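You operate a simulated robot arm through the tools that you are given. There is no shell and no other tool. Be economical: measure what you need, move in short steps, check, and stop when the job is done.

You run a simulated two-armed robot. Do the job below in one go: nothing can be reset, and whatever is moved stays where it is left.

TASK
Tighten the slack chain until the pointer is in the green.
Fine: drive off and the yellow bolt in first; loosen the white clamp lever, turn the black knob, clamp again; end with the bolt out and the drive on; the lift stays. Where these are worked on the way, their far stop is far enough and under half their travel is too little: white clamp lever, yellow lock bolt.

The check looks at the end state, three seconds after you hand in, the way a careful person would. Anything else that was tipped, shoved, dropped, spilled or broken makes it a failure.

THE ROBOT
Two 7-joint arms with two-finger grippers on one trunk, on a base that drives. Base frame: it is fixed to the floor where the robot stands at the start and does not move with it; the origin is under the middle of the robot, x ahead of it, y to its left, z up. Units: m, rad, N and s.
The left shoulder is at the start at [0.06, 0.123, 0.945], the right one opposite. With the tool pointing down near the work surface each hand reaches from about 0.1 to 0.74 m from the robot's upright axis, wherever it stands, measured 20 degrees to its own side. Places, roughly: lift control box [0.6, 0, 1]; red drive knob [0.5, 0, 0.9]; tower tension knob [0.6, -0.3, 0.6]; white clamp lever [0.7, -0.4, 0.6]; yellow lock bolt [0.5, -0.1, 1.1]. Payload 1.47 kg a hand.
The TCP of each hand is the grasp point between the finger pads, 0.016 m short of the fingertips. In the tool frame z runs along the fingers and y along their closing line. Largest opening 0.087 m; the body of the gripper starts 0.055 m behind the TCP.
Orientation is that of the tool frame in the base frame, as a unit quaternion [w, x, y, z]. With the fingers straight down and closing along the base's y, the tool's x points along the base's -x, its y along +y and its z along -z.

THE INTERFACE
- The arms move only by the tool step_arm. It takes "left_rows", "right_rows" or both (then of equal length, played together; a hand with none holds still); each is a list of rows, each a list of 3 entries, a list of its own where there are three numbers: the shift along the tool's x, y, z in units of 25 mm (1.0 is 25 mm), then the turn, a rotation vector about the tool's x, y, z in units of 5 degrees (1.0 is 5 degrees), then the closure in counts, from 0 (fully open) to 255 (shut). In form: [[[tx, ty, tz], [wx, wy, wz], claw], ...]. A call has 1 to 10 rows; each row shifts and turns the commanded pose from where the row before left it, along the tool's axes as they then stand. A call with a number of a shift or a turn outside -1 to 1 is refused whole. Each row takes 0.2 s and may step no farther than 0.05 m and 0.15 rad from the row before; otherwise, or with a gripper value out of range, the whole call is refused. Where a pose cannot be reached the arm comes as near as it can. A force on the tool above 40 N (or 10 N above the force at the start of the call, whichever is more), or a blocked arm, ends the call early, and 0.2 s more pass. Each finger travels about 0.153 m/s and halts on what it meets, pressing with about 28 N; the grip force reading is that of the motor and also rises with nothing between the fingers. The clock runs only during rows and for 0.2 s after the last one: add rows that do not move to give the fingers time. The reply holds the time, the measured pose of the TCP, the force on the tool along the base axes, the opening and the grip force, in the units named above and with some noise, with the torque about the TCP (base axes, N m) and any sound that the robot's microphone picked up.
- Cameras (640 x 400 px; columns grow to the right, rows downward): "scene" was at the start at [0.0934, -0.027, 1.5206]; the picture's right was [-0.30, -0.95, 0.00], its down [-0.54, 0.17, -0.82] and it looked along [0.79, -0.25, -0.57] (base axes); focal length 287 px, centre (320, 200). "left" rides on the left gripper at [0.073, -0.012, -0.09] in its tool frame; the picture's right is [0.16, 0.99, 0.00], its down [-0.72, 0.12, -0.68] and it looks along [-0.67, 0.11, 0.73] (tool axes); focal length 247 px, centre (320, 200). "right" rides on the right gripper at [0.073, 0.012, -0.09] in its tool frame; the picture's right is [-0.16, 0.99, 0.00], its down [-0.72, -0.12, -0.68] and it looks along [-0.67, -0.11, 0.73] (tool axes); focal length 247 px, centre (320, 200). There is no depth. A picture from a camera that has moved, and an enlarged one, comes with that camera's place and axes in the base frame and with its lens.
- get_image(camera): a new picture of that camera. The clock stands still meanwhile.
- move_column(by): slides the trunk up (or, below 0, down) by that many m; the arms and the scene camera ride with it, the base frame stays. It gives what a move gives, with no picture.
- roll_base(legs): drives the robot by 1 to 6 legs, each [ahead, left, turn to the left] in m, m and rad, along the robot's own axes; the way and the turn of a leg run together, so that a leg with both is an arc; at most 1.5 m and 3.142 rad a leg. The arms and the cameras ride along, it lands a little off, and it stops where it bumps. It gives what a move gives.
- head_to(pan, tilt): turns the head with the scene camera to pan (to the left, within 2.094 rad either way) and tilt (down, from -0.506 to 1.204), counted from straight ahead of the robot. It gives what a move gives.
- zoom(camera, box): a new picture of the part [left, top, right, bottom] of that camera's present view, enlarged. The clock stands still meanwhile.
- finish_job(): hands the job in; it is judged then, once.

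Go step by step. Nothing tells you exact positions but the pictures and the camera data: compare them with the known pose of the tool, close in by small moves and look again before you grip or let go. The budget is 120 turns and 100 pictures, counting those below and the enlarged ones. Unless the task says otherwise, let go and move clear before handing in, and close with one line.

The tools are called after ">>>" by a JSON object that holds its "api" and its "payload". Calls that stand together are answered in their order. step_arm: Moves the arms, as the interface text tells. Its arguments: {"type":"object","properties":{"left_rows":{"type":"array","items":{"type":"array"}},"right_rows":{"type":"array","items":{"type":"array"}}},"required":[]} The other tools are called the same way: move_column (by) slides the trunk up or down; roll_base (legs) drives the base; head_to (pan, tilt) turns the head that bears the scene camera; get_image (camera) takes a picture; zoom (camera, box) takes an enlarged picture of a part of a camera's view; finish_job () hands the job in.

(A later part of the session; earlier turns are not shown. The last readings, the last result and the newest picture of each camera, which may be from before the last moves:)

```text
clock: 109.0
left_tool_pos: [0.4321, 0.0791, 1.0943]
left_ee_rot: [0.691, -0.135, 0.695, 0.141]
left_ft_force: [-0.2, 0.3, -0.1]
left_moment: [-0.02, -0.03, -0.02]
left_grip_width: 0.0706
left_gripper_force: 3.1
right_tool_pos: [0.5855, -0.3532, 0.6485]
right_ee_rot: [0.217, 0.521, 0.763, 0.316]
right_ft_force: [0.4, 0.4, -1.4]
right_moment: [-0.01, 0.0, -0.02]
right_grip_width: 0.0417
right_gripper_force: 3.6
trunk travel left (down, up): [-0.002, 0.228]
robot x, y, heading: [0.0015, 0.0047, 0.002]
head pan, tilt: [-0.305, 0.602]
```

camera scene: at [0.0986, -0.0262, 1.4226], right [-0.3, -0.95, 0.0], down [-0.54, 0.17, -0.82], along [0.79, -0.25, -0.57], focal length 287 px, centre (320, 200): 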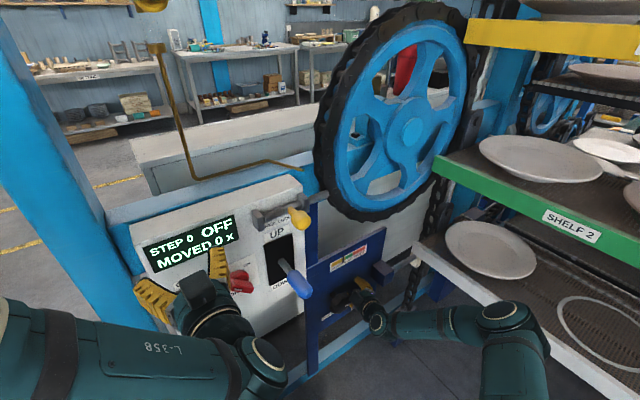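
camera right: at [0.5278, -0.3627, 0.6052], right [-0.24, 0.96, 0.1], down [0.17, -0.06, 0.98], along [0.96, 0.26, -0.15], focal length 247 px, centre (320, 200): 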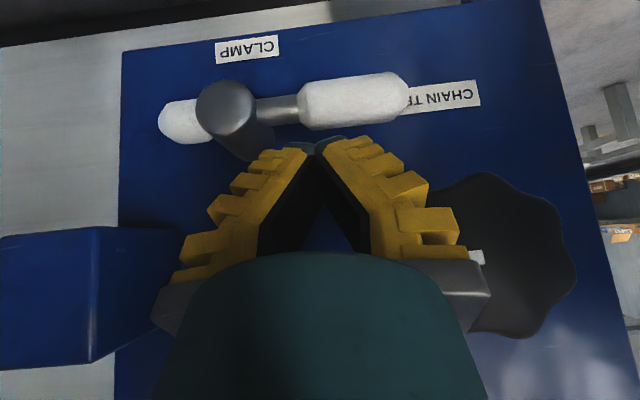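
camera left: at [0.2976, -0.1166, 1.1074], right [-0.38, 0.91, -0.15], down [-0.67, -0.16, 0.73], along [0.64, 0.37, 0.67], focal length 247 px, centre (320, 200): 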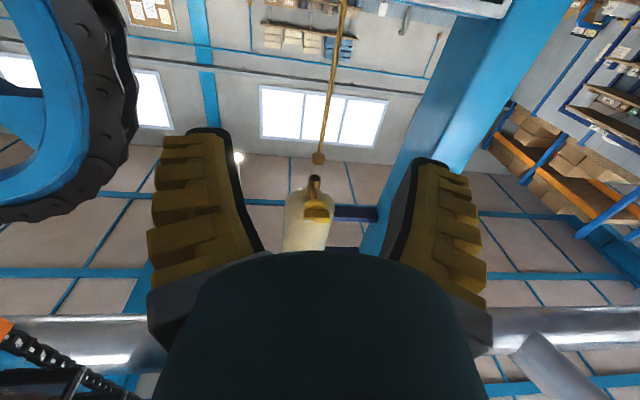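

Reached the 90° roll at 45° tilt. I shift so the tool axis points at the handle and approach most of the way.

>>> {"api": "step_arm", "payload": {"right_rows": [[[0.2, -0.63, 0], [0, 0, 0], 150], [[0.2, -0.63, 0], [0, 0, 0], 150], [[0, 0, 1], [0, 0, 0], 150], [[0, 0, 1], [0, 0, 0], 150], [[0, 0, 1], [0, 0, 0], 150], [[0, 0, 0.5], [0, 0, 0], 150]]}}

>>> {"api": "get_image", "payload": {"camera": "right"}}

```text
clock: 110.4
left_tool_pos: [0.4314, 0.0783, 1.0945]
left_ee_rot: [0.691, -0.134, 0.696, 0.14]
left_ft_force: [-0.1, 0.2, -0.6]
left_moment: [-0.02, 0.01, 0.02]
left_grip_width: 0.0703
left_gripper_force: 2.0
right_tool_pos: [0.6165, -0.3317, 0.5638]
right_ee_rot: [0.215, 0.521, 0.763, 0.315]
right_ft_force: [-1.0, -0.4, -0.8]
right_moment: [0.01, 0.0, 0.01]
right_grip_width: 0.0416
right_gripper_force: 3.9
trunk travel left (down, up): [-0.002, 0.228]
robot x, y, heading: [0.006, -0.0003, 0.002]
head pan, tilt: [-0.305, 0.602]
```

```text
16 pictures are left
camera right: at [0.5395, -0.2817, 0.6354], right [0.71, 0.11, 0.7], down [-0.26, -0.88, 0.4], along [0.66, -0.47, -0.59], focal length 247 px, centre (320, 200)
```

right: 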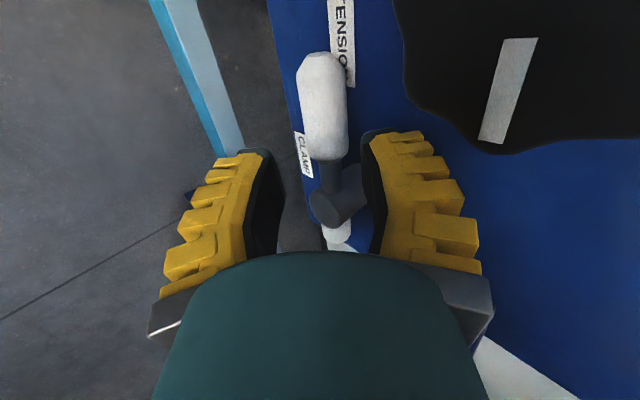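

The handle is centred between the fingers. I advance the last 4 cm, then start lifting.

>>> {"api": "step_arm", "payload": {"right_rows": [[[0, 0.05, 0.6], [0, 0, 0], 150], [[0, 0, 0.6], [0, 0, 0], 150], [[0, 0, 0.4], [0, 0, 0], 150]]}}

>>> {"api": "get_image", "payload": {"camera": "right"}}

```text
clock: 111.2
left_tool_pos: [0.4321, 0.0792, 1.0934]
left_ee_rot: [0.691, -0.134, 0.696, 0.14]
left_ft_force: [0.9, -0.2, 0.2]
left_moment: [0.03, 0.0, -0.01]
left_grip_width: 0.0706
left_gripper_force: 3.1
right_tool_pos: [0.6449, -0.3216, 0.5427]
right_ee_rot: [0.214, 0.521, 0.764, 0.314]
right_ft_force: [-0.1, 0.9, -0.6]
right_moment: [-0.02, 0.0, -0.03]
right_grip_width: 0.0414
right_gripper_force: 4.3
right hand out of reach, approached as far as the arm can: row 3
trunk travel left (down, up): [-0.002, 0.228]
robot x, y, heading: [0.0041, 0.0025, 0.002]
head pan, tilt: [-0.305, 0.602]
```

```text
15 pictures are left
camera right: at [0.5676, -0.2718, 0.6144], right [0.71, 0.11, 0.69], down [-0.26, -0.88, 0.4], along [0.65, -0.47, -0.6], focal length 247 px, centre (320, 200)
```

right: 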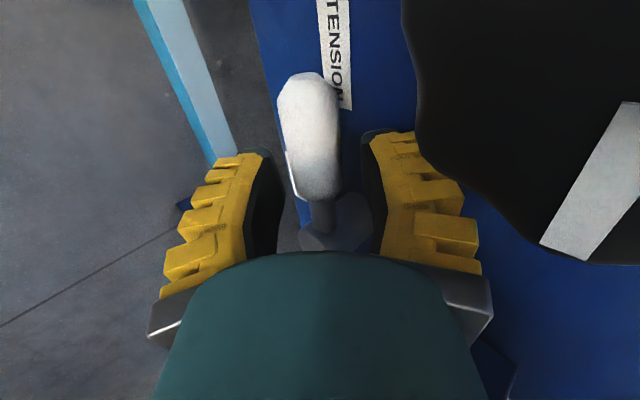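

The handle is between the pads. I lift: slack first, then an arc with 25° of roll.

>>> {"api": "step_arm", "payload": {"right_rows": [[[0, 0.2, -0.2], [0, 0, 0], 150], [[0, 0.145, -0.145], [0, 0.707, 0.707], 150], [[0, 0.145, -0.145], [0, 0.707, 0.707], 150], [[0, 0.145, -0.145], [0, 0.707, 0.707], 150], [[0, 0.145, -0.145], [0, 0.707, 0.707], 150], [[0, 0.145, -0.145], [0, 0.707, 0.707], 150]]}}

>>> {"api": "get_image", "payload": {"camera": "right"}}

```text
clock: 112.6
left_tool_pos: [0.4363, 0.0768, 1.092]
left_ee_rot: [0.691, -0.132, 0.697, 0.14]
left_ft_force: [-0.3, 0.2, 0.0]
left_moment: [0.03, 0.03, -0.02]
left_grip_width: 0.0705
left_gripper_force: 2.9
right_tool_pos: [0.606, -0.306, 0.5722]
right_ee_rot: [0.06, 0.582, 0.692, 0.422]
right_ft_force: [22.0, -23.8, -19.0]
right_moment: [0.44, 1.17, -1.08]
right_grip_width: 0.0439
right_gripper_force: 5.5
right hand out of reach, approached as far as the arm can: row 4, 5, 6
trunk travel left (down, up): [-0.002, 0.228]
robot x, y, heading: [0.0029, 0.0005, 0.0]
head pan, tilt: [-0.305, 0.602]
```

```text
14 pictures are left
camera right: at [0.5405, -0.2887, 0.6663], right [0.8, -0.17, 0.58], down [-0.25, -0.97, 0.06], along [0.55, -0.2, -0.81], focal length 247 px, centre (320, 200)
```

right: 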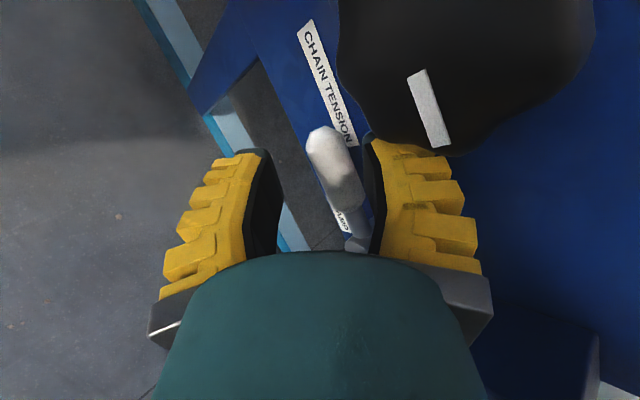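

Rolling about the hub axis is what runs out of reach. I back out, undo those 25°, and will repeat the lift without any roll and with a wider gap.

>>> {"api": "step_arm", "payload": {"right_rows": [[[0, 0, -0.3], [0, 0, 0], 150], [[0, 0, -0.7], [0, 0, 0], 150], [[0, 0, -1], [0, 0, 0], 150], [[0, 0, -0.5], [0, -0.707, -0.707], 150], [[0, 0, 0], [0, -0.707, -0.707], 150], [[0, 0, 0], [0, -0.707, -0.707], 100], [[0, 0, 0], [0, -0.707, -0.707], 100], [[0, 0, 0], [0, -0.707, -0.707], 100]]}}

>>> {"api": "get_image", "payload": {"camera": "right"}}

```text
clock: 112.9
left_tool_pos: [0.4329, 0.0785, 1.0933]
left_ee_rot: [0.692, -0.134, 0.696, 0.14]
left_ft_force: [-0.8, 0.3, 0.7]
left_moment: [0.0, 0.02, -0.01]
left_grip_width: 0.0704
left_gripper_force: 2.8
right_tool_pos: [0.6051, -0.3073, 0.575]
right_ee_rot: [0.064, 0.585, 0.691, 0.42]
right_ft_force: [7.4, -7.4, -2.6]
right_moment: [0.16, 0.38, -0.34]
right_grip_width: 0.0442
right_gripper_force: 5.6
right hand out of reach, approached as far as the arm can: row 1
trunk travel left (down, up): [-0.002, 0.228]
robot x, y, heading: [0.0046, 0.002, -0.003]
head pan, tilt: [-0.305, 0.602]
stopped in row 1 (right hand): the force on the tool passed its limit at 53 N (the readings are from after the stop); the commanded pose is now the measured one
```

```text
13 pictures are left
camera right: at [0.5393, -0.2896, 0.6693], right [0.79, -0.17, 0.58], down [-0.26, -0.96, 0.07], along [0.55, -0.21, -0.81], focal length 247 px, centre (320, 200)
```

right: 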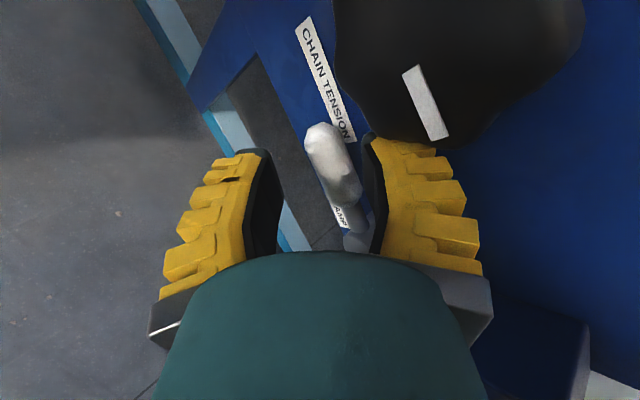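

The upper finger is caught behind the knob's rim. I move right-down to free it, narrow a little, and then retreat.

>>> {"api": "step_arm", "payload": {"right_rows": [[[-0.25, 0, 0], [0, 0, 0], 165], [[-0.3, -0.1, 0], [0, 0, 0], 165], [[0, 0, -0.2], [0, 0, 0], 165], [[0, 0, -0.4], [0, 0, 0], 165], [[0, 0, -0.8], [0, 0, 0], 165], [[0, 0, -0.8], [0, 0, 0], 165]]}}

```text
clock: 114.3
left_tool_pos: [0.433, 0.0789, 1.0947]
left_ee_rot: [0.692, -0.134, 0.696, 0.14]
left_ft_force: [0.1, -0.3, 0.8]
left_moment: [0.01, -0.02, 0.03]
left_grip_width: 0.0704
left_gripper_force: 2.8
right_tool_pos: [0.5731, -0.3447, 0.6038]
right_ee_rot: [0.063, 0.582, 0.692, 0.422]
right_ft_force: [0.5, 0.3, 0.1]
right_moment: [-0.04, -0.01, -0.01]
right_grip_width: 0.0369
right_gripper_force: 4.7
trunk travel left (down, up): [-0.002, 0.228]
robot x, y, heading: [0.0067, 0.0021, 0.004]
head pan, tilt: [-0.305, 0.602]
```

Free. I undo the 25° and look.

>>> {"api": "step_arm", "payload": {"right_rows": [[[0, 0, -0.5], [0, -0.707, -0.707], 165], [[0, 0, -0.5], [0, -0.707, -0.707], 130], [[0, 0, 0], [0, -0.707, -0.707], 100], [[0, 0, 0], [0, -0.707, -0.707], 100], [[0, 0, 0], [0, -0.707, -0.707], 100]]}}

>>> {"api": "get_image", "payload": {"camera": "right"}}

```text
clock: 115.5
left_tool_pos: [0.4326, 0.0787, 1.0937]
left_ee_rot: [0.692, -0.133, 0.696, 0.139]
left_ft_force: [0.1, -0.2, 1.1]
left_moment: [0.01, 0.0, -0.03]
left_grip_width: 0.0705
left_gripper_force: 2.7
right_tool_pos: [0.5597, -0.3565, 0.6191]
right_ee_rot: [0.231, 0.528, 0.755, 0.312]
right_ft_force: [1.1, -0.1, 0.8]
right_moment: [0.02, 0.01, 0.03]
right_grip_width: 0.0579
right_gripper_force: 3.9
trunk travel left (down, up): [-0.002, 0.228]
robot x, y, heading: [0.0033, 0.001, 0.004]
head pan, tilt: [-0.305, 0.602]
```

```text
12 pictures are left
camera right: at [0.4826, -0.3046, 0.689], right [0.7, 0.1, 0.71], down [-0.29, -0.87, 0.41], along [0.65, -0.49, -0.58], focal length 247 px, centre (320, 200)
```

right: 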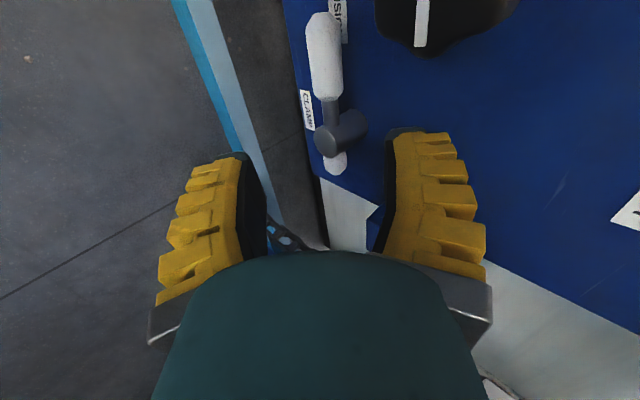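

Everything is clear again with the handle still horizontal. I re-approach with the wider gap and then lift straight up only.

>>> {"api": "step_arm", "payload": {"right_rows": [[[0, 0.3, 0.5], [0, 0, 0], 100], [[0, 0, 1], [0, 0, 0], 100], [[0, 0, 1], [0, 0, 0], 100], [[0, 0, 1], [0, 0, 0], 100], [[0, 0, 0.8], [0, 0, 0], 100], [[0, 0, 0.4], [0, 0, 0], 100]]}}

>>> {"api": "step_arm", "payload": {"right_rows": [[[0, 0.283, -0.283], [0, 0, 0], 100], [[0, 0.283, -0.283], [0, 0, 0], 100], [[0, 0.283, -0.283], [0, 0, 0], 100], [[0, 0.283, -0.283], [0, 0, 0], 100]]}}

>>> {"api": "get_image", "payload": {"camera": "right"}}

```text
clock: 116.9
left_tool_pos: [0.4331, 0.0782, 1.0947]
left_ee_rot: [0.692, -0.134, 0.696, 0.14]
left_ft_force: [0.5, -0.5, -0.7]
left_moment: [-0.01, -0.01, 0.0]
left_grip_width: 0.0705
left_gripper_force: 2.3
right_tool_pos: [0.645, -0.329, 0.5483]
right_ee_rot: [0.229, 0.528, 0.756, 0.311]
right_ft_force: [0.3, -0.3, 0.2]
right_moment: [0.0, 0.02, -0.03]
right_grip_width: 0.0583
right_gripper_force: 3.6
right hand out of reach, approached as far as the arm can: row 6
trunk travel left (down, up): [-0.002, 0.228]
robot x, y, heading: [0.0038, 0.0015, 0.0]
head pan, tilt: [-0.305, 0.602]
```

```text
clock: 117.9
left_tool_pos: [0.4332, 0.0786, 1.0941]
left_ee_rot: [0.691, -0.134, 0.696, 0.14]
left_ft_force: [0.7, -0.2, 0.3]
left_moment: [0.0, -0.03, -0.01]
left_grip_width: 0.0702
left_gripper_force: 2.7
right_tool_pos: [0.6423, -0.3301, 0.5876]
right_ee_rot: [0.231, 0.527, 0.756, 0.312]
right_ft_force: [0.0, 0.1, 0.0]
right_moment: [0.01, 0.04, 0.01]
right_grip_width: 0.0581
right_gripper_force: 3.6
trunk travel left (down, up): [-0.002, 0.228]
robot x, y, heading: [0.0066, -0.0002, -0.0]
head pan, tilt: [-0.305, 0.602]
```

```text
11 pictures are left
camera right: at [0.5654, -0.2784, 0.6579], right [0.7, 0.1, 0.71], down [-0.29, -0.87, 0.41], along [0.65, -0.49, -0.58], focal length 247 px, centre (320, 200)
```

right: 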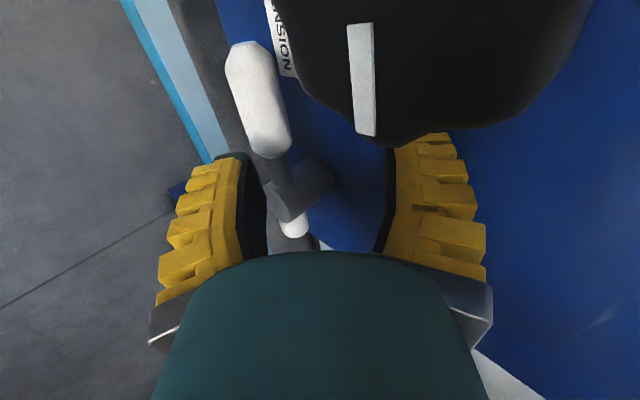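

The handle has begun to rise. I keep lifting, drifting slightly to the right away from the knob.

>>> {"api": "step_arm", "payload": {"right_rows": [[[-0.1, 0.25, -0.22], [0, 0, 0], 100], [[-0.1, 0.25, -0.22], [0, 0, 0], 100], [[-0.1, 0.25, -0.22], [0, 0, 0], 100], [[-0.1, 0.25, -0.22], [0, 0, 0], 100]]}}

>>> {"api": "get_image", "payload": {"camera": "right"}}

```text
clock: 118.9
left_tool_pos: [0.4339, 0.0787, 1.0939]
left_ee_rot: [0.692, -0.134, 0.696, 0.14]
left_ft_force: [0.2, 0.0, 0.4]
left_moment: [0.02, -0.03, 0.03]
left_grip_width: 0.0704
left_gripper_force: 3.6
right_tool_pos: [0.6469, -0.338, 0.6221]
right_ee_rot: [0.23, 0.528, 0.755, 0.313]
right_ft_force: [0.2, -0.4, -0.7]
right_moment: [0.02, 0.0, 0.01]
right_grip_width: 0.058
right_gripper_force: 3.6
trunk travel left (down, up): [-0.002, 0.228]
robot x, y, heading: [0.0042, -0.0023, 0.0]
head pan, tilt: [-0.305, 0.602]
```

```text
10 pictures are left
camera right: at [0.5696, -0.2859, 0.6917], right [0.7, 0.1, 0.71], down [-0.29, -0.87, 0.41], along [0.65, -0.49, -0.58], focal length 247 px, centre (320, 200)
```

right: 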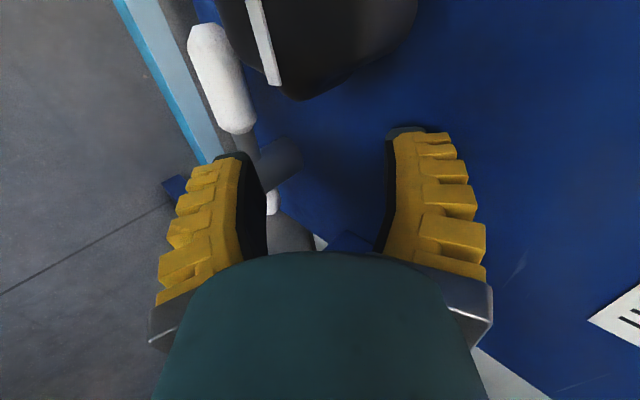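

The lower fingertip slid past in front again. New idea: pinch the handle firmly between the pads (as I had it well centred before) and carry it along the arc. I back up and re-approach with the narrow gap.

>>> {"api": "step_arm", "payload": {"right_rows": [[[0, 0, -1], [0, 0, 0], 150], [[0, 0, -1], [0, 0, 0], 150], [[0, 0, -1], [0, 0, 0], 150], [[0.3, -0.75, 0], [0, 0, 0], 150], [[0.33, -0.75, 0], [0, 0, 0], 150], [[0, -0.65, 0], [0, 0, 0], 150], [[0, 0, 1], [0, 0, 0], 150], [[0, 0, 1], [0, 0, 0], 150], [[0, 0, 1], [0, 0, 0], 150]]}}

>>> {"api": "step_arm", "payload": {"right_rows": [[[0, 0, 0.8], [0, 0, 0], 150], [[0, 0, 0.8], [0, 0, 0], 150], [[0, 0, 0.6], [0, 0, 0], 150]]}}

>>> {"api": "get_image", "payload": {"camera": "right"}}

```text
clock: 120.9
left_tool_pos: [0.4324, 0.0792, 1.0948]
left_ee_rot: [0.691, -0.134, 0.696, 0.14]
left_ft_force: [-0.8, -0.1, 0.1]
left_moment: [0.01, -0.01, 0.0]
left_grip_width: 0.0704
left_gripper_force: 2.9
right_tool_pos: [0.6064, -0.3349, 0.5803]
right_ee_rot: [0.231, 0.528, 0.755, 0.312]
right_ft_force: [-0.3, -0.3, 0.3]
right_moment: [-0.01, 0.01, 0.02]
right_grip_width: 0.0416
right_gripper_force: 4.4
trunk travel left (down, up): [-0.002, 0.228]
robot x, y, heading: [0.0059, -0.0013, 0.002]
head pan, tilt: [-0.305, 0.602]
```

```text
clock: 121.7
left_tool_pos: [0.4326, 0.0783, 1.0945]
left_ee_rot: [0.692, -0.134, 0.696, 0.139]
left_ft_force: [0.0, 0.1, 0.1]
left_moment: [-0.02, -0.01, -0.02]
left_grip_width: 0.0707
left_gripper_force: 2.4
right_tool_pos: [0.6449, -0.3237, 0.5508]
right_ee_rot: [0.228, 0.528, 0.756, 0.311]
right_ft_force: [0.9, 1.0, 0.1]
right_moment: [0.01, 0.04, 0.0]
right_grip_width: 0.0415
right_gripper_force: 4.1
right hand out of reach, approached as far as the arm can: row 3
trunk travel left (down, up): [-0.002, 0.228]
robot x, y, heading: [0.0068, -0.0016, 0.003]
head pan, tilt: [-0.305, 0.602]
```

```text
9 pictures are left
camera right: at [0.5683, -0.2717, 0.6196], right [0.7, 0.1, 0.71], down [-0.29, -0.87, 0.41], along [0.65, -0.49, -0.58], focal length 247 px, centre (320, 200)
```

right: 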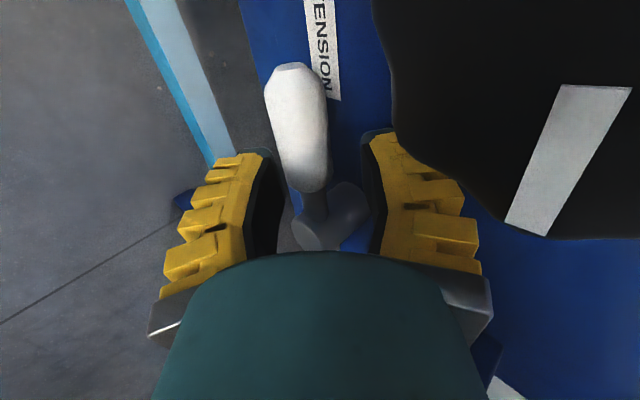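

The handle is between the pads. I close firmly and check the width.

>>> {"api": "step_arm", "payload": {"right_rows": [[[0, 0, 0], [0, 0, 0], 200], [[0, 0, 0], [0, 0, 0], 255], [[0, 0, 0], [0, 0, 0], 255], [[0, 0, 0], [0, 0, 0], 255]]}}

```text
clock: 122.5
left_tool_pos: [0.4319, 0.0773, 1.0936]
left_ee_rot: [0.692, -0.132, 0.696, 0.139]
left_ft_force: [-0.2, -0.2, -0.6]
left_moment: [-0.02, -0.01, 0.05]
left_grip_width: 0.0707
left_gripper_force: 3.0
right_tool_pos: [0.64, -0.3278, 0.5485]
right_ee_rot: [0.228, 0.53, 0.756, 0.309]
right_ft_force: [-14.1, -0.9, 6.1]
right_moment: [-0.06, 0.12, 0.19]
right_grip_width: 0.0
right_gripper_force: 28.0
trunk travel left (down, up): [-0.002, 0.228]
robot x, y, heading: [0.0049, 0.0015, 0.002]
head pan, tilt: [-0.305, 0.602]
stopped in row 3 (right hand): the force on the tool passed its limit at 47 N (the readings are from after the stop); the commanded pose is now the measured one
```

The fingers closed in front of the handle because the hand was about 1.8 cm too high, at its low limit. I retreat both hands, drive 5 cm closer to gain low reach, and use 55° tilt.

>>> {"api": "step_arm", "payload": {"left_rows": [[[0, 0, -1], [0, 0, 0], 60], [[0, 0, -1], [0, 0, 0], 60], [[0, 0, 0], [0, 0, 0], 60], [[0, 0, 0], [0, 0, 0], 60], [[0, 0, 0], [0, 0, 0], 60], [[0, 0, 0], [0, 0, 0], 60]], "right_rows": [[[0, 0, -0.5], [0, 0, 0], 255], [[0, 0, -1], [0, 0, 0], 255], [[0, 0, -1], [0, 0, 0], 200], [[0, 0, -1], [0, 0, 0], 150], [[0, 0, 0], [1, 0, 0], 140], [[0, 0, 0], [1, 0, 0], 140]]}}

>>> {"api": "roll_base", "payload": {"legs": [[0.05, 0, 0]]}}

```text
clock: 123.9
left_tool_pos: [0.3951, 0.0487, 1.1]
left_ee_rot: [0.691, -0.134, 0.697, 0.14]
left_ft_force: [-0.7, -0.6, 0.0]
left_moment: [0.02, -0.02, -0.04]
left_grip_width: 0.0705
left_gripper_force: 2.8
left hand out of reach, approached as far as the arm can: row 1, 2
right_tool_pos: [0.5818, -0.3477, 0.6097]
right_ee_rot: [0.181, 0.548, 0.78, 0.241]
right_ft_force: [0.6, -1.1, 0.1]
right_moment: [0.01, 0.03, 0.03]
right_grip_width: 0.0451
right_gripper_force: 4.1
trunk travel left (down, up): [-0.002, 0.228]
robot x, y, heading: [0.0048, -0.0063, -0.006]
head pan, tilt: [-0.305, 0.602]
```

```text
clock: 124.8
left_tool_pos: [0.4459, 0.0492, 1.1001]
left_ee_rot: [0.691, -0.133, 0.697, 0.14]
left_ft_force: [1.1, 0.7, 0.2]
left_moment: [0.02, -0.02, -0.01]
left_grip_width: 0.0705
left_gripper_force: 3.4
right_tool_pos: [0.6325, -0.3478, 0.6089]
right_ee_rot: [0.182, 0.549, 0.78, 0.241]
right_ft_force: [0.3, -0.4, 0.9]
right_moment: [0.03, 0.02, 0.01]
right_grip_width: 0.0447
right_gripper_force: 3.8
trunk travel left (down, up): [-0.002, 0.228]
robot x, y, heading: [0.0532, 0.0018, 0.003]
head pan, tilt: [-0.305, 0.602]
```

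Now I line up again and approach the handle with the 55° tilt.

>>> {"api": "step_arm", "payload": {"right_rows": [[[0, 0, -1], [0, 0, 0], 140], [[0, 0, -1], [0, 0, 0], 140], [[0.4, -0.5, 0], [0, 0, 0], 140], [[0.38, -0.52, 0], [0, 0, 0], 140], [[0, 0, 1], [0, 0, 0], 140], [[0, 0, 1], [0, 0, 0], 140], [[0, 0, 1], [0, 0, 0], 140], [[0, 0, 1], [0, 0, 0], 140], [[0, 0, 0.6], [0, 0, 0], 140], [[0, 0, 0.5], [0, 0, 0], 140]]}}

>>> {"api": "get_image", "payload": {"camera": "right"}}

```text
clock: 127.0
left_tool_pos: [0.4446, 0.0477, 1.1005]
left_ee_rot: [0.691, -0.133, 0.696, 0.139]
left_ft_force: [-0.3, 0.8, 0.4]
left_moment: [0.02, 0.01, -0.02]
left_grip_width: 0.0706
left_gripper_force: 3.0
right_tool_pos: [0.6467, -0.322, 0.532]
right_ee_rot: [0.182, 0.548, 0.78, 0.241]
right_ft_force: [-2.6, 0.2, 1.5]
right_moment: [-0.02, -0.12, 0.02]
right_grip_width: 0.0443
right_gripper_force: 4.2
trunk travel left (down, up): [-0.002, 0.228]
robot x, y, heading: [0.055, 0.0037, -0.001]
head pan, tilt: [-0.305, 0.602]
```

```text
8 pictures are left
camera right: at [0.5838, -0.2656, 0.6104], right [0.81, 0.13, 0.57], down [-0.22, -0.84, 0.5], along [0.54, -0.53, -0.65], focal length 247 px, centre (320, 200)
```

right: 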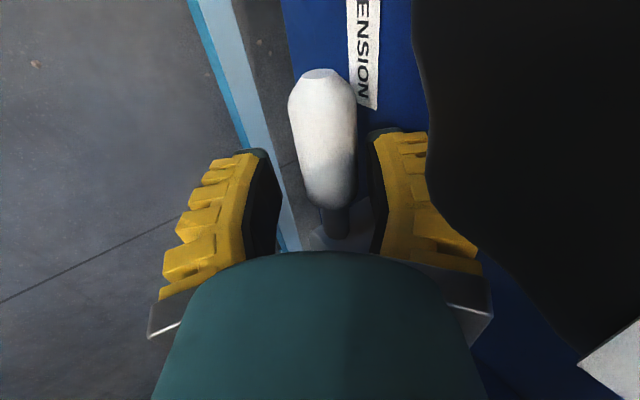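

No reach limit this time, and the handle is well inside. I close on it.

>>> {"api": "step_arm", "payload": {"right_rows": [[[0, 0, 0], [0, 0, 0], 180], [[0, 0, 0], [0, 0, 0], 210], [[0, 0, 0], [0, 0, 0], 230], [[0, 0, 0], [0, 0, 0], 230]]}}

```text
clock: 128.0
left_tool_pos: [0.4455, 0.0499, 1.1006]
left_ee_rot: [0.691, -0.134, 0.696, 0.14]
left_ft_force: [0.3, 0.0, 0.2]
left_moment: [0.0, -0.01, 0.03]
left_grip_width: 0.0706
left_gripper_force: 2.2
right_tool_pos: [0.6509, -0.3222, 0.5346]
right_ee_rot: [0.183, 0.548, 0.779, 0.243]
right_ft_force: [19.8, 3.7, 18.1]
right_moment: [-0.3, -0.36, -0.69]
right_grip_width: 0.0205
right_gripper_force: 29.7
trunk travel left (down, up): [-0.002, 0.228]
robot x, y, heading: [0.0526, 0.0029, -0.002]
head pan, tilt: [-0.305, 0.602]
```

The handle is pinched (20 mm). I carry it up along the arc about the hub.

>>> {"api": "step_arm", "payload": {"right_rows": [[[-0.036, 0.26, -0.227], [0, 0, 0], 230], [[-0.036, 0.159, -0.227], [0, 0, 0], 230], [[-0.108, 0.148, -0.211], [0, 0, 0], 230], [[-0.108, 0.148, -0.211], [0, 0, 0], 230], [[-0.17, 0.126, -0.18], [0, 0, 0], 230]]}}

```text
clock: 129.2
left_tool_pos: [0.4458, 0.0476, 1.0997]
left_ee_rot: [0.691, -0.134, 0.696, 0.141]
left_ft_force: [-0.1, -0.3, 0.0]
left_moment: [-0.01, -0.02, 0.02]
left_grip_width: 0.0706
left_gripper_force: 3.2
right_tool_pos: [0.653, -0.3321, 0.5656]
right_ee_rot: [0.181, 0.548, 0.78, 0.241]
right_ft_force: [-0.4, 0.3, -0.6]
right_moment: [0.03, 0.02, 0.02]
right_grip_width: 0.0155
right_gripper_force: 5.2
trunk travel left (down, up): [-0.002, 0.228]
robot x, y, heading: [0.0536, -0.0022, -0.001]
head pan, tilt: [-0.305, 0.602]
```

The grip reads empty now, so the handle slipped out somewhere. I check.

>>> {"api": "get_image", "payload": {"camera": "right"}}

```text
7 pictures are left
camera right: at [0.5898, -0.2752, 0.6437], right [0.81, 0.13, 0.57], down [-0.22, -0.84, 0.5], along [0.54, -0.53, -0.65], focal length 247 px, centre (320, 200)
```

right: 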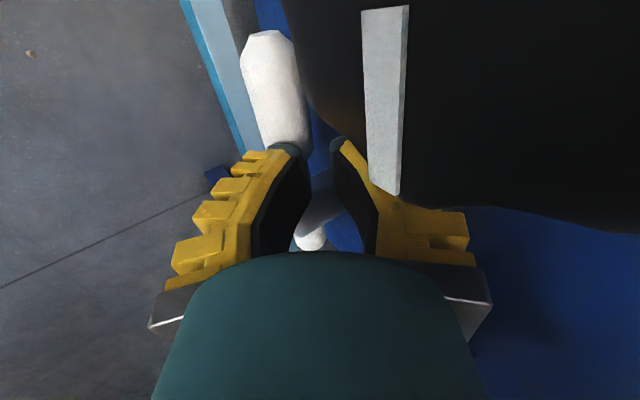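

The handle moved only slightly. With the better reach I use a flatter 40° tilt so the lower finger gets properly under the handle: retreat, re-tilt, re-approach.

>>> {"api": "step_arm", "payload": {"right_rows": [[[0, 0, -1], [0, 0, 0], 200], [[0, 0, -1], [0, 0, 0], 140], [[0, 0, -1], [-1, 0, 0], 140], [[0, 0, 0], [-1, 0, 0], 140], [[0, 0, 0], [-1, 0, 0], 140], [[0.25, -0.78, 0], [0, 0, 0], 140], [[0.25, -0.78, 0], [0, 0, 0], 140], [[0, 0, 1], [0, 0, 0], 140], [[0, 0, 1], [0, 0, 0], 140]]}}

>>> {"api": "step_arm", "payload": {"right_rows": [[[0, 0, 0.8], [0, 0, 0], 140], [[0, 0, 0.8], [0, 0, 0], 140]]}}

```text
clock: 131.2
left_tool_pos: [0.4459, 0.0489, 1.099]
left_ee_rot: [0.691, -0.133, 0.697, 0.14]
left_ft_force: [-0.2, 0.2, -1.1]
left_moment: [0.04, 0.0, 0.01]
left_grip_width: 0.0702
left_gripper_force: 2.8
right_tool_pos: [0.6226, -0.3398, 0.5826]
right_ee_rot: [0.249, 0.52, 0.743, 0.34]
right_ft_force: [-0.2, -0.4, 1.1]
right_moment: [0.02, 0.01, -0.01]
right_grip_width: 0.045
right_gripper_force: 4.4
right hand out of reach, approached as far as the arm can: row 8, 9
trunk travel left (down, up): [-0.002, 0.228]
robot x, y, heading: [0.0517, -0.0021, -0.003]
head pan, tilt: [-0.305, 0.602]
```

```text
clock: 131.8
left_tool_pos: [0.4448, 0.0483, 1.1001]
left_ee_rot: [0.691, -0.133, 0.697, 0.139]
left_ft_force: [-0.3, -0.3, -0.7]
left_moment: [0.03, -0.02, 0.07]
left_grip_width: 0.0704
left_gripper_force: 2.7
right_tool_pos: [0.6569, -0.3392, 0.5794]
right_ee_rot: [0.249, 0.519, 0.743, 0.34]
right_ft_force: [-0.1, -0.5, 0.2]
right_moment: [0.01, -0.01, -0.03]
right_grip_width: 0.045
right_gripper_force: 4.3
right hand out of reach, approached as far as the arm can: row 1, 2
trunk travel left (down, up): [-0.002, 0.228]
robot x, y, heading: [0.0573, 0.0014, -0.006]
head pan, tilt: [-0.305, 0.602]
```

Flatter tilt is worse for low reach, and lifting relies on friction. A better way is to press the short stub (right of the hub) down, coming in low beneath the blue block with 51° tilt. I retreat and unroll.

>>> {"api": "step_arm", "payload": {"right_rows": [[[0, 0, -1], [0, 0, 0], 140], [[0, 0, -1], [0, 0, 0], 200], [[0, 0, -0.6], [0, 0, 0], 255], [[0, 0, 0], [0, 0, -1], 255], [[0, 0, 0], [0, 0, -1], 255], [[0, 0, 0], [0, 0, -1], 255], [[0, 0, 0], [0, 0, -1], 255], [[0, 0, 0], [0, 0, -1], 255], [[0, 0, 0], [0, 0, -1], 255], [[0, 0, 0], [0, 0, -1], 255]]}}

>>> {"api": "step_arm", "payload": {"right_rows": [[[0, 0, 0], [0, 0, -1], 255], [[0, 0, 0], [0, 0, -1], 255], [[0, 0, 0], [0, 0, -1], 255], [[0, 0, 0], [0, 0, -1], 255], [[0, 0, 0], [0, 0, -1], 255], [[0, 0, 0], [0, 0, -1], 255], [[0, 0, 0], [0, 0, -1], 255], [[0, 0, 0], [0, 0, -1], 255], [[0, 0, 0], [0, 0, -1], 255], [[0, 0, 0], [0, 0, -1], 255]]}}

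>>> {"api": "step_arm", "payload": {"right_rows": [[[0, 0, 0], [0, 0, -1], 255], [[0, 0, 0], [0, 1, 0], 255], [[0, 0, 0], [0, 1, 0], 255], [[0, 0, 0], [0, 0.2, 0], 255]]}}

```text
clock: 134.0
left_tool_pos: [0.4452, 0.0489, 1.0991]
left_ee_rot: [0.691, -0.134, 0.697, 0.141]
left_ft_force: [0.1, 0.5, 0.4]
left_moment: [0.0, 0.01, 0.01]
left_grip_width: 0.0702
left_gripper_force: 2.5
right_tool_pos: [0.6063, -0.356, 0.6212]
right_ee_rot: [0.343, 0.272, 0.864, 0.25]
right_ft_force: [-0.6, -0.3, -0.4]
right_moment: [0.03, 0.01, -0.02]
right_grip_width: 0.0002
right_gripper_force: 28.2
trunk travel left (down, up): [-0.002, 0.228]
robot x, y, heading: [0.0524, 0.0004, -0.005]
head pan, tilt: [-0.305, 0.602]
```

```text
clock: 136.2
left_tool_pos: [0.4457, 0.0486, 1.0995]
left_ee_rot: [0.691, -0.134, 0.696, 0.141]
left_ft_force: [0.0, 0.1, 0.4]
left_moment: [0.01, 0.0, -0.03]
left_grip_width: 0.0707
left_gripper_force: 3.1
right_tool_pos: [0.6085, -0.3545, 0.6206]
right_ee_rot: [0.417, -0.118, 0.897, 0.081]
right_ft_force: [-0.7, 0.3, 0.7]
right_moment: [-0.01, 0.0, -0.01]
right_grip_width: 0.0
right_gripper_force: 27.7
trunk travel left (down, up): [-0.002, 0.228]
robot x, y, heading: [0.051, 0.0029, -0.002]
head pan, tilt: [-0.305, 0.602]
```

```text
clock: 137.2
left_tool_pos: [0.4446, 0.0488, 1.1008]
left_ee_rot: [0.691, -0.134, 0.696, 0.141]
left_ft_force: [0.0, -0.9, 0.6]
left_moment: [-0.03, -0.01, 0.01]
left_grip_width: 0.0706
left_gripper_force: 3.1
right_tool_pos: [0.6086, -0.3547, 0.62]
right_ee_rot: [0.331, -0.163, 0.928, 0.048]
right_ft_force: [-0.7, -0.2, 0.5]
right_moment: [-0.01, 0.02, -0.01]
right_grip_width: 0.0002
right_gripper_force: 28.0
trunk travel left (down, up): [-0.002, 0.228]
robot x, y, heading: [0.0523, 0.0007, 0.005]
head pan, tilt: [-0.305, 0.602]
```

Unrolled at 51° tilt. I shift right in front of the stub and slide in under the block.

>>> {"api": "step_arm", "payload": {"right_rows": [[[0.23, -0.98, 0], [0, 0, 0], 255], [[0.23, -0.98, 0], [0, 0, 0], 255], [[0.23, -0.96, 0.16], [0, 0, 0], 255], [[0, 0, 1], [0, 0, 0], 255], [[0, 0, 0.8], [0, 0, 0], 255], [[0, 0, 0.5], [0, 0, 0], 255]]}}

>>> {"api": "get_image", "payload": {"camera": "right"}}

```text
clock: 138.6
left_tool_pos: [0.4447, 0.0491, 1.0994]
left_ee_rot: [0.691, -0.134, 0.696, 0.14]
left_ft_force: [0.4, -0.3, 0.0]
left_moment: [0.01, 0.01, -0.01]
left_grip_width: 0.0703
left_gripper_force: 2.7
right_tool_pos: [0.6552, -0.4154, 0.5639]
right_ee_rot: [0.332, -0.163, 0.928, 0.047]
right_ft_force: [-0.4, 0.5, 0.2]
right_moment: [0.02, -0.03, 0.0]
right_grip_width: 0.0
right_gripper_force: 27.5
trunk travel left (down, up): [-0.002, 0.228]
robot x, y, heading: [0.0533, 0.0011, -0.002]
head pan, tilt: [-0.305, 0.602]
```

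```text
6 pictures are left
camera right: at [0.5454, -0.4429, 0.5866], right [-0.21, 0.97, 0.08], down [0.16, -0.05, 0.99], along [0.96, 0.22, -0.14], focal length 247 px, centre (320, 200)
```

right: 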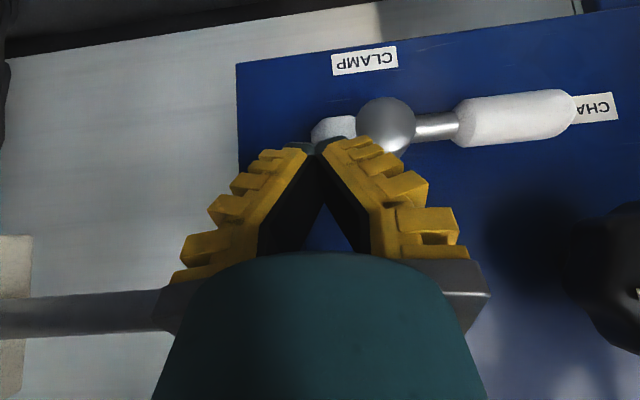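

The fingertips are right above the stub. I push down on it.

>>> {"api": "step_arm", "payload": {"right_rows": [[[0, 0, 0.4], [0, 0, 0], 255], [[0, 0, 0.4], [0, 0, 0], 255], [[0.19, 0, 0.233], [0, 0, 0], 255], [[0.19, 0, 0.233], [0, 0, 0], 255], [[0.19, 0.03, 0.233], [0, 0, 0], 255], [[0.19, 0.05, 0.233], [0, 0, 0], 255], [[0.19, 0.05, 0.233], [0, 0, 0], 255]]}}

```text
clock: 140.0
left_tool_pos: [0.4449, 0.0486, 1.1004]
left_ee_rot: [0.691, -0.135, 0.696, 0.14]
left_ft_force: [-1.0, -0.3, 0.3]
left_moment: [-0.02, 0.03, -0.01]
left_grip_width: 0.0703
left_gripper_force: 2.3
right_tool_pos: [0.6692, -0.4174, 0.5244]
right_ee_rot: [0.337, -0.163, 0.926, 0.041]
right_ft_force: [-10.6, 5.6, 11.3]
right_moment: [-2.21, -1.08, -0.57]
right_grip_width: 0.0
right_gripper_force: 25.5
right hand out of reach, approached as far as the arm can: row 7
trunk travel left (down, up): [-0.002, 0.228]
robot x, y, heading: [0.0529, -0.0005, -0.002]
head pan, tilt: [-0.305, 0.602]
stopped in row 7 (right hand): the force on the tool passed its limit at 42 N (the readings are from after the stop); the commanded pose is now the measured one
```

It pushed about 4 cm down before hitting the force limit. I look.

>>> {"api": "get_image", "payload": {"camera": "right"}}

```text
5 pictures are left
camera right: at [0.56, -0.4419, 0.546], right [-0.21, 0.97, 0.07], down [0.14, -0.04, 0.99], along [0.97, 0.22, -0.13], focal length 247 px, centre (320, 200)
```

right: 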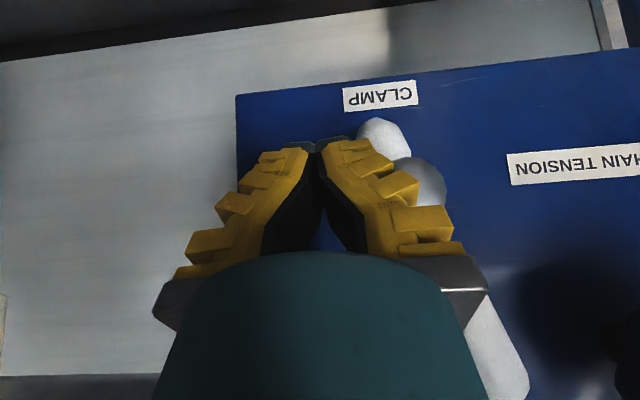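

The stub swung down and the handle is now up at about 60°. I back out and go to the handle's left side to push it the rest of the way to vertical.

>>> {"api": "step_arm", "payload": {"right_rows": [[[0, 0, -0.6], [0, 0, 0], 255], [[0, 0, -1], [0, 0, 0], 255], [[0, 0, -1], [0, 0, 0], 255], [[0, 0, -0.5], [0, 0, 0], 255], [[-0.9, 0.3, -0.97], [0, 0, 0], 255], [[-0.9, 0.9, -0.97], [0, 0, 0], 255], [[0, 1, 0], [0, 0, 0], 255], [[0, 1, 0], [0, 0, 0], 255], [[0, 1, 0], [0, 0, 0], 255]]}}

>>> {"api": "get_image", "payload": {"camera": "right"}}

```text
clock: 140.4
left_tool_pos: [0.4457, 0.0479, 1.101]
left_ee_rot: [0.691, -0.135, 0.696, 0.141]
left_ft_force: [-0.6, 0.5, 0.2]
left_moment: [-0.01, -0.01, -0.01]
left_grip_width: 0.0706
left_gripper_force: 2.7
right_tool_pos: [0.6685, -0.4169, 0.5303]
right_ee_rot: [0.339, -0.163, 0.926, 0.041]
right_ft_force: [10.4, -2.7, -9.1]
right_moment: [-1.23, -0.48, -0.57]
right_grip_width: 0.0
right_gripper_force: 27.5
trunk travel left (down, up): [-0.002, 0.228]
robot x, y, heading: [0.0542, 0.0003, 0.001]
head pan, tilt: [-0.305, 0.602]
stopped in row 1 (right hand): the force on the tool passed its limit at 49 N (the readings are from after the stop); the commanded pose is now the measured one
```

```text
4 pictures are left
camera right: at [0.558, -0.4425, 0.5513], right [-0.21, 0.97, 0.07], down [0.14, -0.04, 0.99], along [0.97, 0.22, -0.13], focal length 247 px, centre (320, 200)
```

right: 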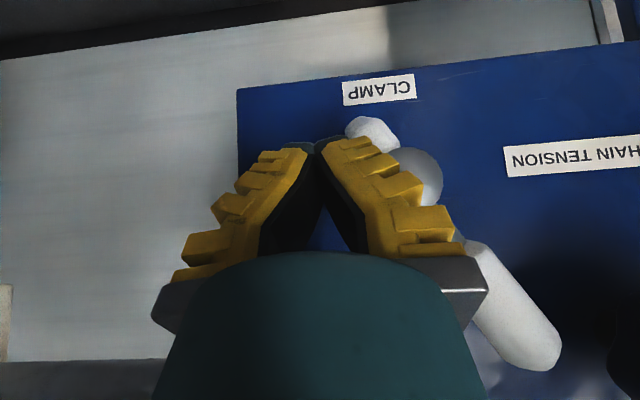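

Something on the left finger side caught the stub while leaving. I shift right a bit to free it, then retreat.

>>> {"api": "step_arm", "payload": {"right_rows": [[[0, -0.3, 0], [0, 0, 0], 255], [[0, -0.3, 0], [0, 0, 0], 255], [[0, 0, -0.3], [0, 0, 0], 255], [[0, 0, -0.6], [0, 0, 0], 255], [[0, 0, -1], [0, 0, 0], 255], [[0, 0, -1], [0, 0, 0], 255]]}}

```text
clock: 140.9
left_tool_pos: [0.4438, 0.0503, 1.1012]
left_ee_rot: [0.691, -0.137, 0.695, 0.141]
left_ft_force: [0.4, 0.6, 0.1]
left_moment: [0.01, -0.01, 0.0]
left_grip_width: 0.0704
left_gripper_force: 2.7
right_tool_pos: [0.6668, -0.4173, 0.5297]
right_ee_rot: [0.338, -0.171, 0.924, 0.047]
right_ft_force: [-14.8, 8.4, 10.6]
right_moment: [-2.8, -2.33, -1.14]
right_grip_width: 0.0
right_gripper_force: 27.1
trunk travel left (down, up): [-0.002, 0.228]
robot x, y, heading: [0.0536, 0.0019, -0.0]
head pan, tilt: [-0.305, 0.602]
stopped in row 2 (right hand): the force on the tool passed its limit at 47 N (the readings are from after the stop); the commanded pose is now the measured one
```

The right side is against the block. I move slightly left and then withdraw horizontally (without rising) until clear of the block.

>>> {"api": "step_arm", "payload": {"right_rows": [[[0, 0.25, 0], [0, 0, 0], 255], [[0.15, 0, -0.12], [0, 0, 0], 255], [[0.3, 0, -0.24], [0, 0, 0], 255], [[0.4, 0, -0.32], [0, 0, 0], 255], [[0.4, 0, -0.32], [0, 0, 0], 255], [[0.4, 0, -0.32], [0, 0, 0], 255]]}}

```text
clock: 142.3
left_tool_pos: [0.4457, 0.0498, 1.0994]
left_ee_rot: [0.691, -0.135, 0.696, 0.141]
left_ft_force: [0.1, -0.5, -0.5]
left_moment: [0.0, -0.03, 0.03]
left_grip_width: 0.0705
left_gripper_force: 3.3
right_tool_pos: [0.6172, -0.4294, 0.5254]
right_ee_rot: [0.336, -0.169, 0.925, 0.047]
right_ft_force: [-0.1, 0.2, 0.7]
right_moment: [0.01, -0.02, -0.04]
right_grip_width: 0.0001
right_gripper_force: 28.2
trunk travel left (down, up): [-0.002, 0.228]
robot x, y, heading: [0.0497, 0.0003, -0.002]
head pan, tilt: [-0.305, 0.602]
```

Free now. I go up and left, to the left of the raised handle, and come in beside it.

>>> {"api": "step_arm", "payload": {"right_rows": [[[-0.572, 0.956, -0.706], [0, 0, 0], 255], [[-0.572, 0.956, -0.706], [0, 0, 0], 255], [[-0.572, 0.956, -0.706], [0, 0, 0], 255], [[-0.572, 0.956, -0.706], [0, 0, 0], 255], [[-0.572, 0.956, -0.706], [0, 0, 0], 255]]}}

>>> {"api": "get_image", "payload": {"camera": "right"}}

```text
clock: 143.5
left_tool_pos: [0.4446, 0.0498, 1.0998]
left_ee_rot: [0.691, -0.136, 0.696, 0.141]
left_ft_force: [-0.7, 0.3, 0.3]
left_moment: [0.02, 0.02, 0.0]
left_grip_width: 0.0703
left_gripper_force: 3.3
right_tool_pos: [0.5736, -0.3149, 0.6375]
right_ee_rot: [0.337, -0.168, 0.925, 0.047]
right_ft_force: [-1.1, -0.4, 0.0]
right_moment: [-0.02, -0.02, 0.01]
right_grip_width: 0.0
right_gripper_force: 28.1
right hand out of reach, approached as far as the arm can: row 1
trunk travel left (down, up): [-0.002, 0.228]
robot x, y, heading: [0.0509, 0.001, -0.001]
head pan, tilt: [-0.305, 0.602]
```

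```text
3 pictures are left
camera right: at [0.4629, -0.3423, 0.6592], right [-0.22, 0.97, 0.08], down [0.15, -0.04, 0.99], along [0.96, 0.23, -0.13], focal length 247 px, centre (320, 200)
```

right: 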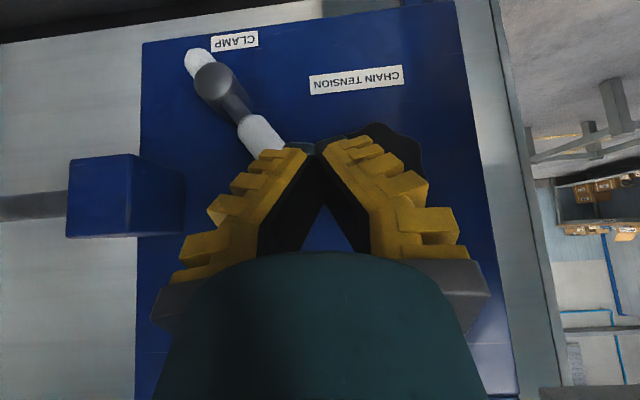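

The handle stands at about 50° elevation. I slide in on its left and push it right toward vertical.

>>> {"api": "step_arm", "payload": {"right_rows": [[[-0.38, -0.25, 0], [0, 0, 0], 255], [[-0.39, -0.25, 0], [0, 0, 0], 255], [[0, 0, 1], [0, 0, 0], 255], [[0, 0, 1], [0, 0, 0], 255], [[0, 0, 0.5], [0, 0, 0], 255]]}}

>>> {"api": "step_arm", "payload": {"right_rows": [[[0, -0.3, 0], [0, 0, 0], 255], [[0, -0.3, 0], [0, 0, 0], 255], [[0, -0.3, 0], [0, 0, 0], 255], [[0, -0.3, 0], [0, 0, 0], 255], [[0, -0.3, 0], [0, 0, 0], 255], [[0, -0.3, 0], [0, 0, 0], 255], [[0, -0.3, 0], [0, 0, 0], 255]]}}

```text
clock: 144.5
left_tool_pos: [0.4447, 0.0491, 1.0996]
left_ee_rot: [0.691, -0.135, 0.696, 0.14]
left_ft_force: [-0.5, 0.1, -0.8]
left_moment: [-0.01, -0.02, 0.08]
left_grip_width: 0.0701
left_gripper_force: 2.5
right_tool_pos: [0.6137, -0.3175, 0.6215]
right_ee_rot: [0.337, -0.168, 0.925, 0.047]
right_ft_force: [-21.7, -3.6, 13.8]
right_moment: [0.44, -0.17, 0.58]
right_grip_width: 0.0
right_gripper_force: 26.4
trunk travel left (down, up): [-0.002, 0.228]
robot x, y, heading: [0.0543, 0.0006, -0.003]
head pan, tilt: [-0.305, 0.602]
stopped in row 4 (right hand): the force on the tool passed its limit at 76 N (the readings are from after the stop); the commanded pose is now the measured one
```

```text
clock: 146.1
left_tool_pos: [0.445, 0.0478, 1.1]
left_ee_rot: [0.691, -0.134, 0.696, 0.14]
left_ft_force: [-0.4, -0.1, -0.2]
left_moment: [0.02, 0.01, -0.01]
left_grip_width: 0.0703
left_gripper_force: 2.8
right_tool_pos: [0.6334, -0.3647, 0.6236]
right_ee_rot: [0.337, -0.167, 0.925, 0.047]
right_ft_force: [0.5, -0.5, -0.2]
right_moment: [-0.01, -0.01, 0.0]
right_grip_width: 0.0
right_gripper_force: 27.8
trunk travel left (down, up): [-0.002, 0.228]
robot x, y, heading: [0.052, -0.0015, -0.003]
head pan, tilt: [-0.305, 0.602]
```

The tips hit the knob's face and then passed in front of the handle. I repeat the approach a little lower, in the gap between knob and handle, deep enough this time.

>>> {"api": "step_arm", "payload": {"right_rows": [[[0, 0, -0.8], [0, 0, 0], 255], [[0, 0, -0.8], [0, 0, 0], 255], [[0.33, 0.8, 0], [0, 0, 0], 255], [[0.33, 0.8, 0], [0, 0, 0], 255], [[0, 0.74, 0], [0, 0, 0], 255], [[0, 0, 1], [0, 0, 0], 255], [[0, 0, 1], [0, 0, 0], 255], [[0, 0, 1], [0, 0, 0], 255], [[0, 0, 0.68], [0, 0, 0], 255]]}}

```text
clock: 148.0
left_tool_pos: [0.4453, 0.0484, 1.0981]
left_ee_rot: [0.691, -0.134, 0.697, 0.14]
left_ft_force: [0.4, -0.5, -0.5]
left_moment: [-0.02, -0.03, 0.02]
left_grip_width: 0.0707
left_gripper_force: 2.6
right_tool_pos: [0.6256, -0.3091, 0.5741]
right_ee_rot: [0.335, -0.165, 0.927, 0.043]
right_ft_force: [0.2, -0.2, -0.3]
right_moment: [-0.02, 0.01, 0.01]
right_grip_width: 0.0003
right_gripper_force: 28.1
trunk travel left (down, up): [-0.002, 0.228]
robot x, y, heading: [0.0544, -0.0007, -0.003]
head pan, tilt: [-0.305, 0.602]
stopped in row 9 (right hand): the force on the tool passed its limit at 57 N (the readings are from after the stop); the commanded pose is now the measured one
```

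I am in beside the handle at the right depth. Now I push right and up along the arc.

>>> {"api": "step_arm", "payload": {"right_rows": [[[-0.1, -0.4, -0.12], [0, 0, 0], 255], [[-0.19, -0.4, -0.2], [0, 0, 0], 255], [[-0.19, -0.4, -0.2], [0, 0, 0], 255], [[-0.19, -0.4, -0.2], [0, 0, 0], 255], [[-0.12, -0.4, -0.14], [0, 0, 0], 255], [[-0.1, -0.4, -0.1], [0, 0, 0], 255], [[0, -0.3, 0], [0, 0, 0], 255]]}}

```text
clock: 149.3
left_tool_pos: [0.4438, 0.049, 1.0997]
left_ee_rot: [0.69, -0.135, 0.696, 0.142]
left_ft_force: [0.3, -0.8, -0.9]
left_moment: [0.0, 0.02, 0.04]
left_grip_width: 0.0705
left_gripper_force: 2.8
right_tool_pos: [0.6402, -0.3469, 0.6016]
right_ee_rot: [0.331, -0.17, 0.927, 0.054]
right_ft_force: [-4.1, 7.4, -2.8]
right_moment: [0.0, 0.04, 0.1]
right_grip_width: 0.0
right_gripper_force: 27.8
trunk travel left (down, up): [-0.002, 0.228]
robot x, y, heading: [0.0542, 0.0027, -0.0]
head pan, tilt: [-0.305, 0.602]
stopped in row 6 (right hand): the force on the tool passed its limit at 46 N (the readings are from after the stop); the commanded pose is now the measured one
```

The force limit was reached with the handle near vertical. I push once more to see whether it is at its stop.

>>> {"api": "step_arm", "payload": {"right_rows": [[[0, -0.2, 0], [0, 0, 0], 255], [[0, -0.2, 0], [0, 0, 0], 255], [[0, -0.2, 0], [0, 0, 0], 255], [[0, -0.2, 0], [0, 0, 0], 255]]}}

```text
clock: 149.9
left_tool_pos: [0.4448, 0.0503, 1.1009]
left_ee_rot: [0.69, -0.135, 0.696, 0.142]
left_ft_force: [-0.2, -0.9, -0.5]
left_moment: [-0.02, 0.03, -0.02]
left_grip_width: 0.0703
left_gripper_force: 2.6
right_tool_pos: [0.6413, -0.3461, 0.5999]
right_ee_rot: [0.328, -0.174, 0.927, 0.06]
right_ft_force: [-9.1, 9.4, 3.6]
right_moment: [-0.13, -0.17, 0.03]
right_grip_width: 0.0
right_gripper_force: 27.4
trunk travel left (down, up): [-0.002, 0.228]
robot x, y, heading: [0.0546, 0.002, -0.005]
head pan, tilt: [-0.305, 0.602]
stopped in row 2 (right hand): the force on the tool passed its limit at 43 N (the readings are from after the stop); the commanded pose is now the measured one
```

It does not yield further, so the handle is at its clamped stop. I retreat and check both the handle and the gauge in one scene picture.

>>> {"api": "step_arm", "payload": {"right_rows": [[[0, 0.3, 0], [0, 0, 0], 255], [[0, 0, -0.6], [0, 0, 0], 255], [[0, 0, -1], [0, 0, 0], 255], [[0, 0, -1], [0, 0, 0], 255], [[0, 0.5, -1], [0, 0, 0], 255], [[0, 0, -1], [0, 0, 0], 255]]}}

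>>> {"api": "zoom", "payload": {"camera": "scene", "box": [310, 215, 450, 325]}}

```text
clock: 151.3
left_tool_pos: [0.4438, 0.0493, 1.0993]
left_ee_rot: [0.691, -0.135, 0.696, 0.141]
left_ft_force: [-0.7, 0.0, -1.2]
left_moment: [-0.04, 0.01, 0.02]
left_grip_width: 0.0708
left_gripper_force: 2.6
right_tool_pos: [0.5661, -0.3554, 0.6885]
right_ee_rot: [0.328, -0.173, 0.927, 0.058]
right_ft_force: [0.2, 0.0, -0.1]
right_moment: [0.0, -0.01, 0.01]
right_grip_width: 0.0001
right_gripper_force: 28.0
trunk travel left (down, up): [-0.002, 0.228]
robot x, y, heading: [0.0551, -0.0048, -0.003]
head pan, tilt: [-0.305, 0.602]
```

```text
3.64 times, centred on (380, 270) of scene
camera zoom: at [0.145, -0.0266, 1.4226], right [-0.3, -0.95, 0.0], down [-0.54, 0.17, -0.82], along [0.79, -0.25, -0.57], focal length 1043 px, centre (102, -54)
```

zoom: 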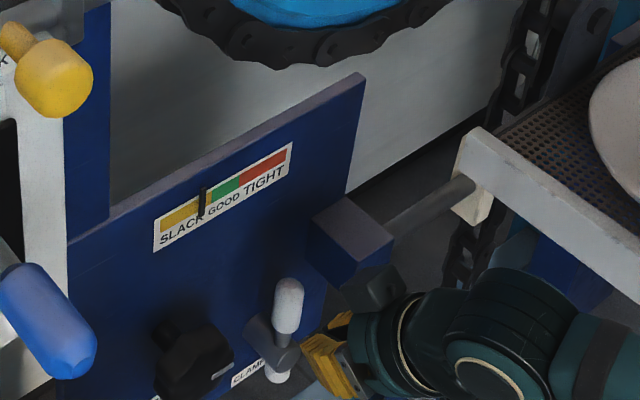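

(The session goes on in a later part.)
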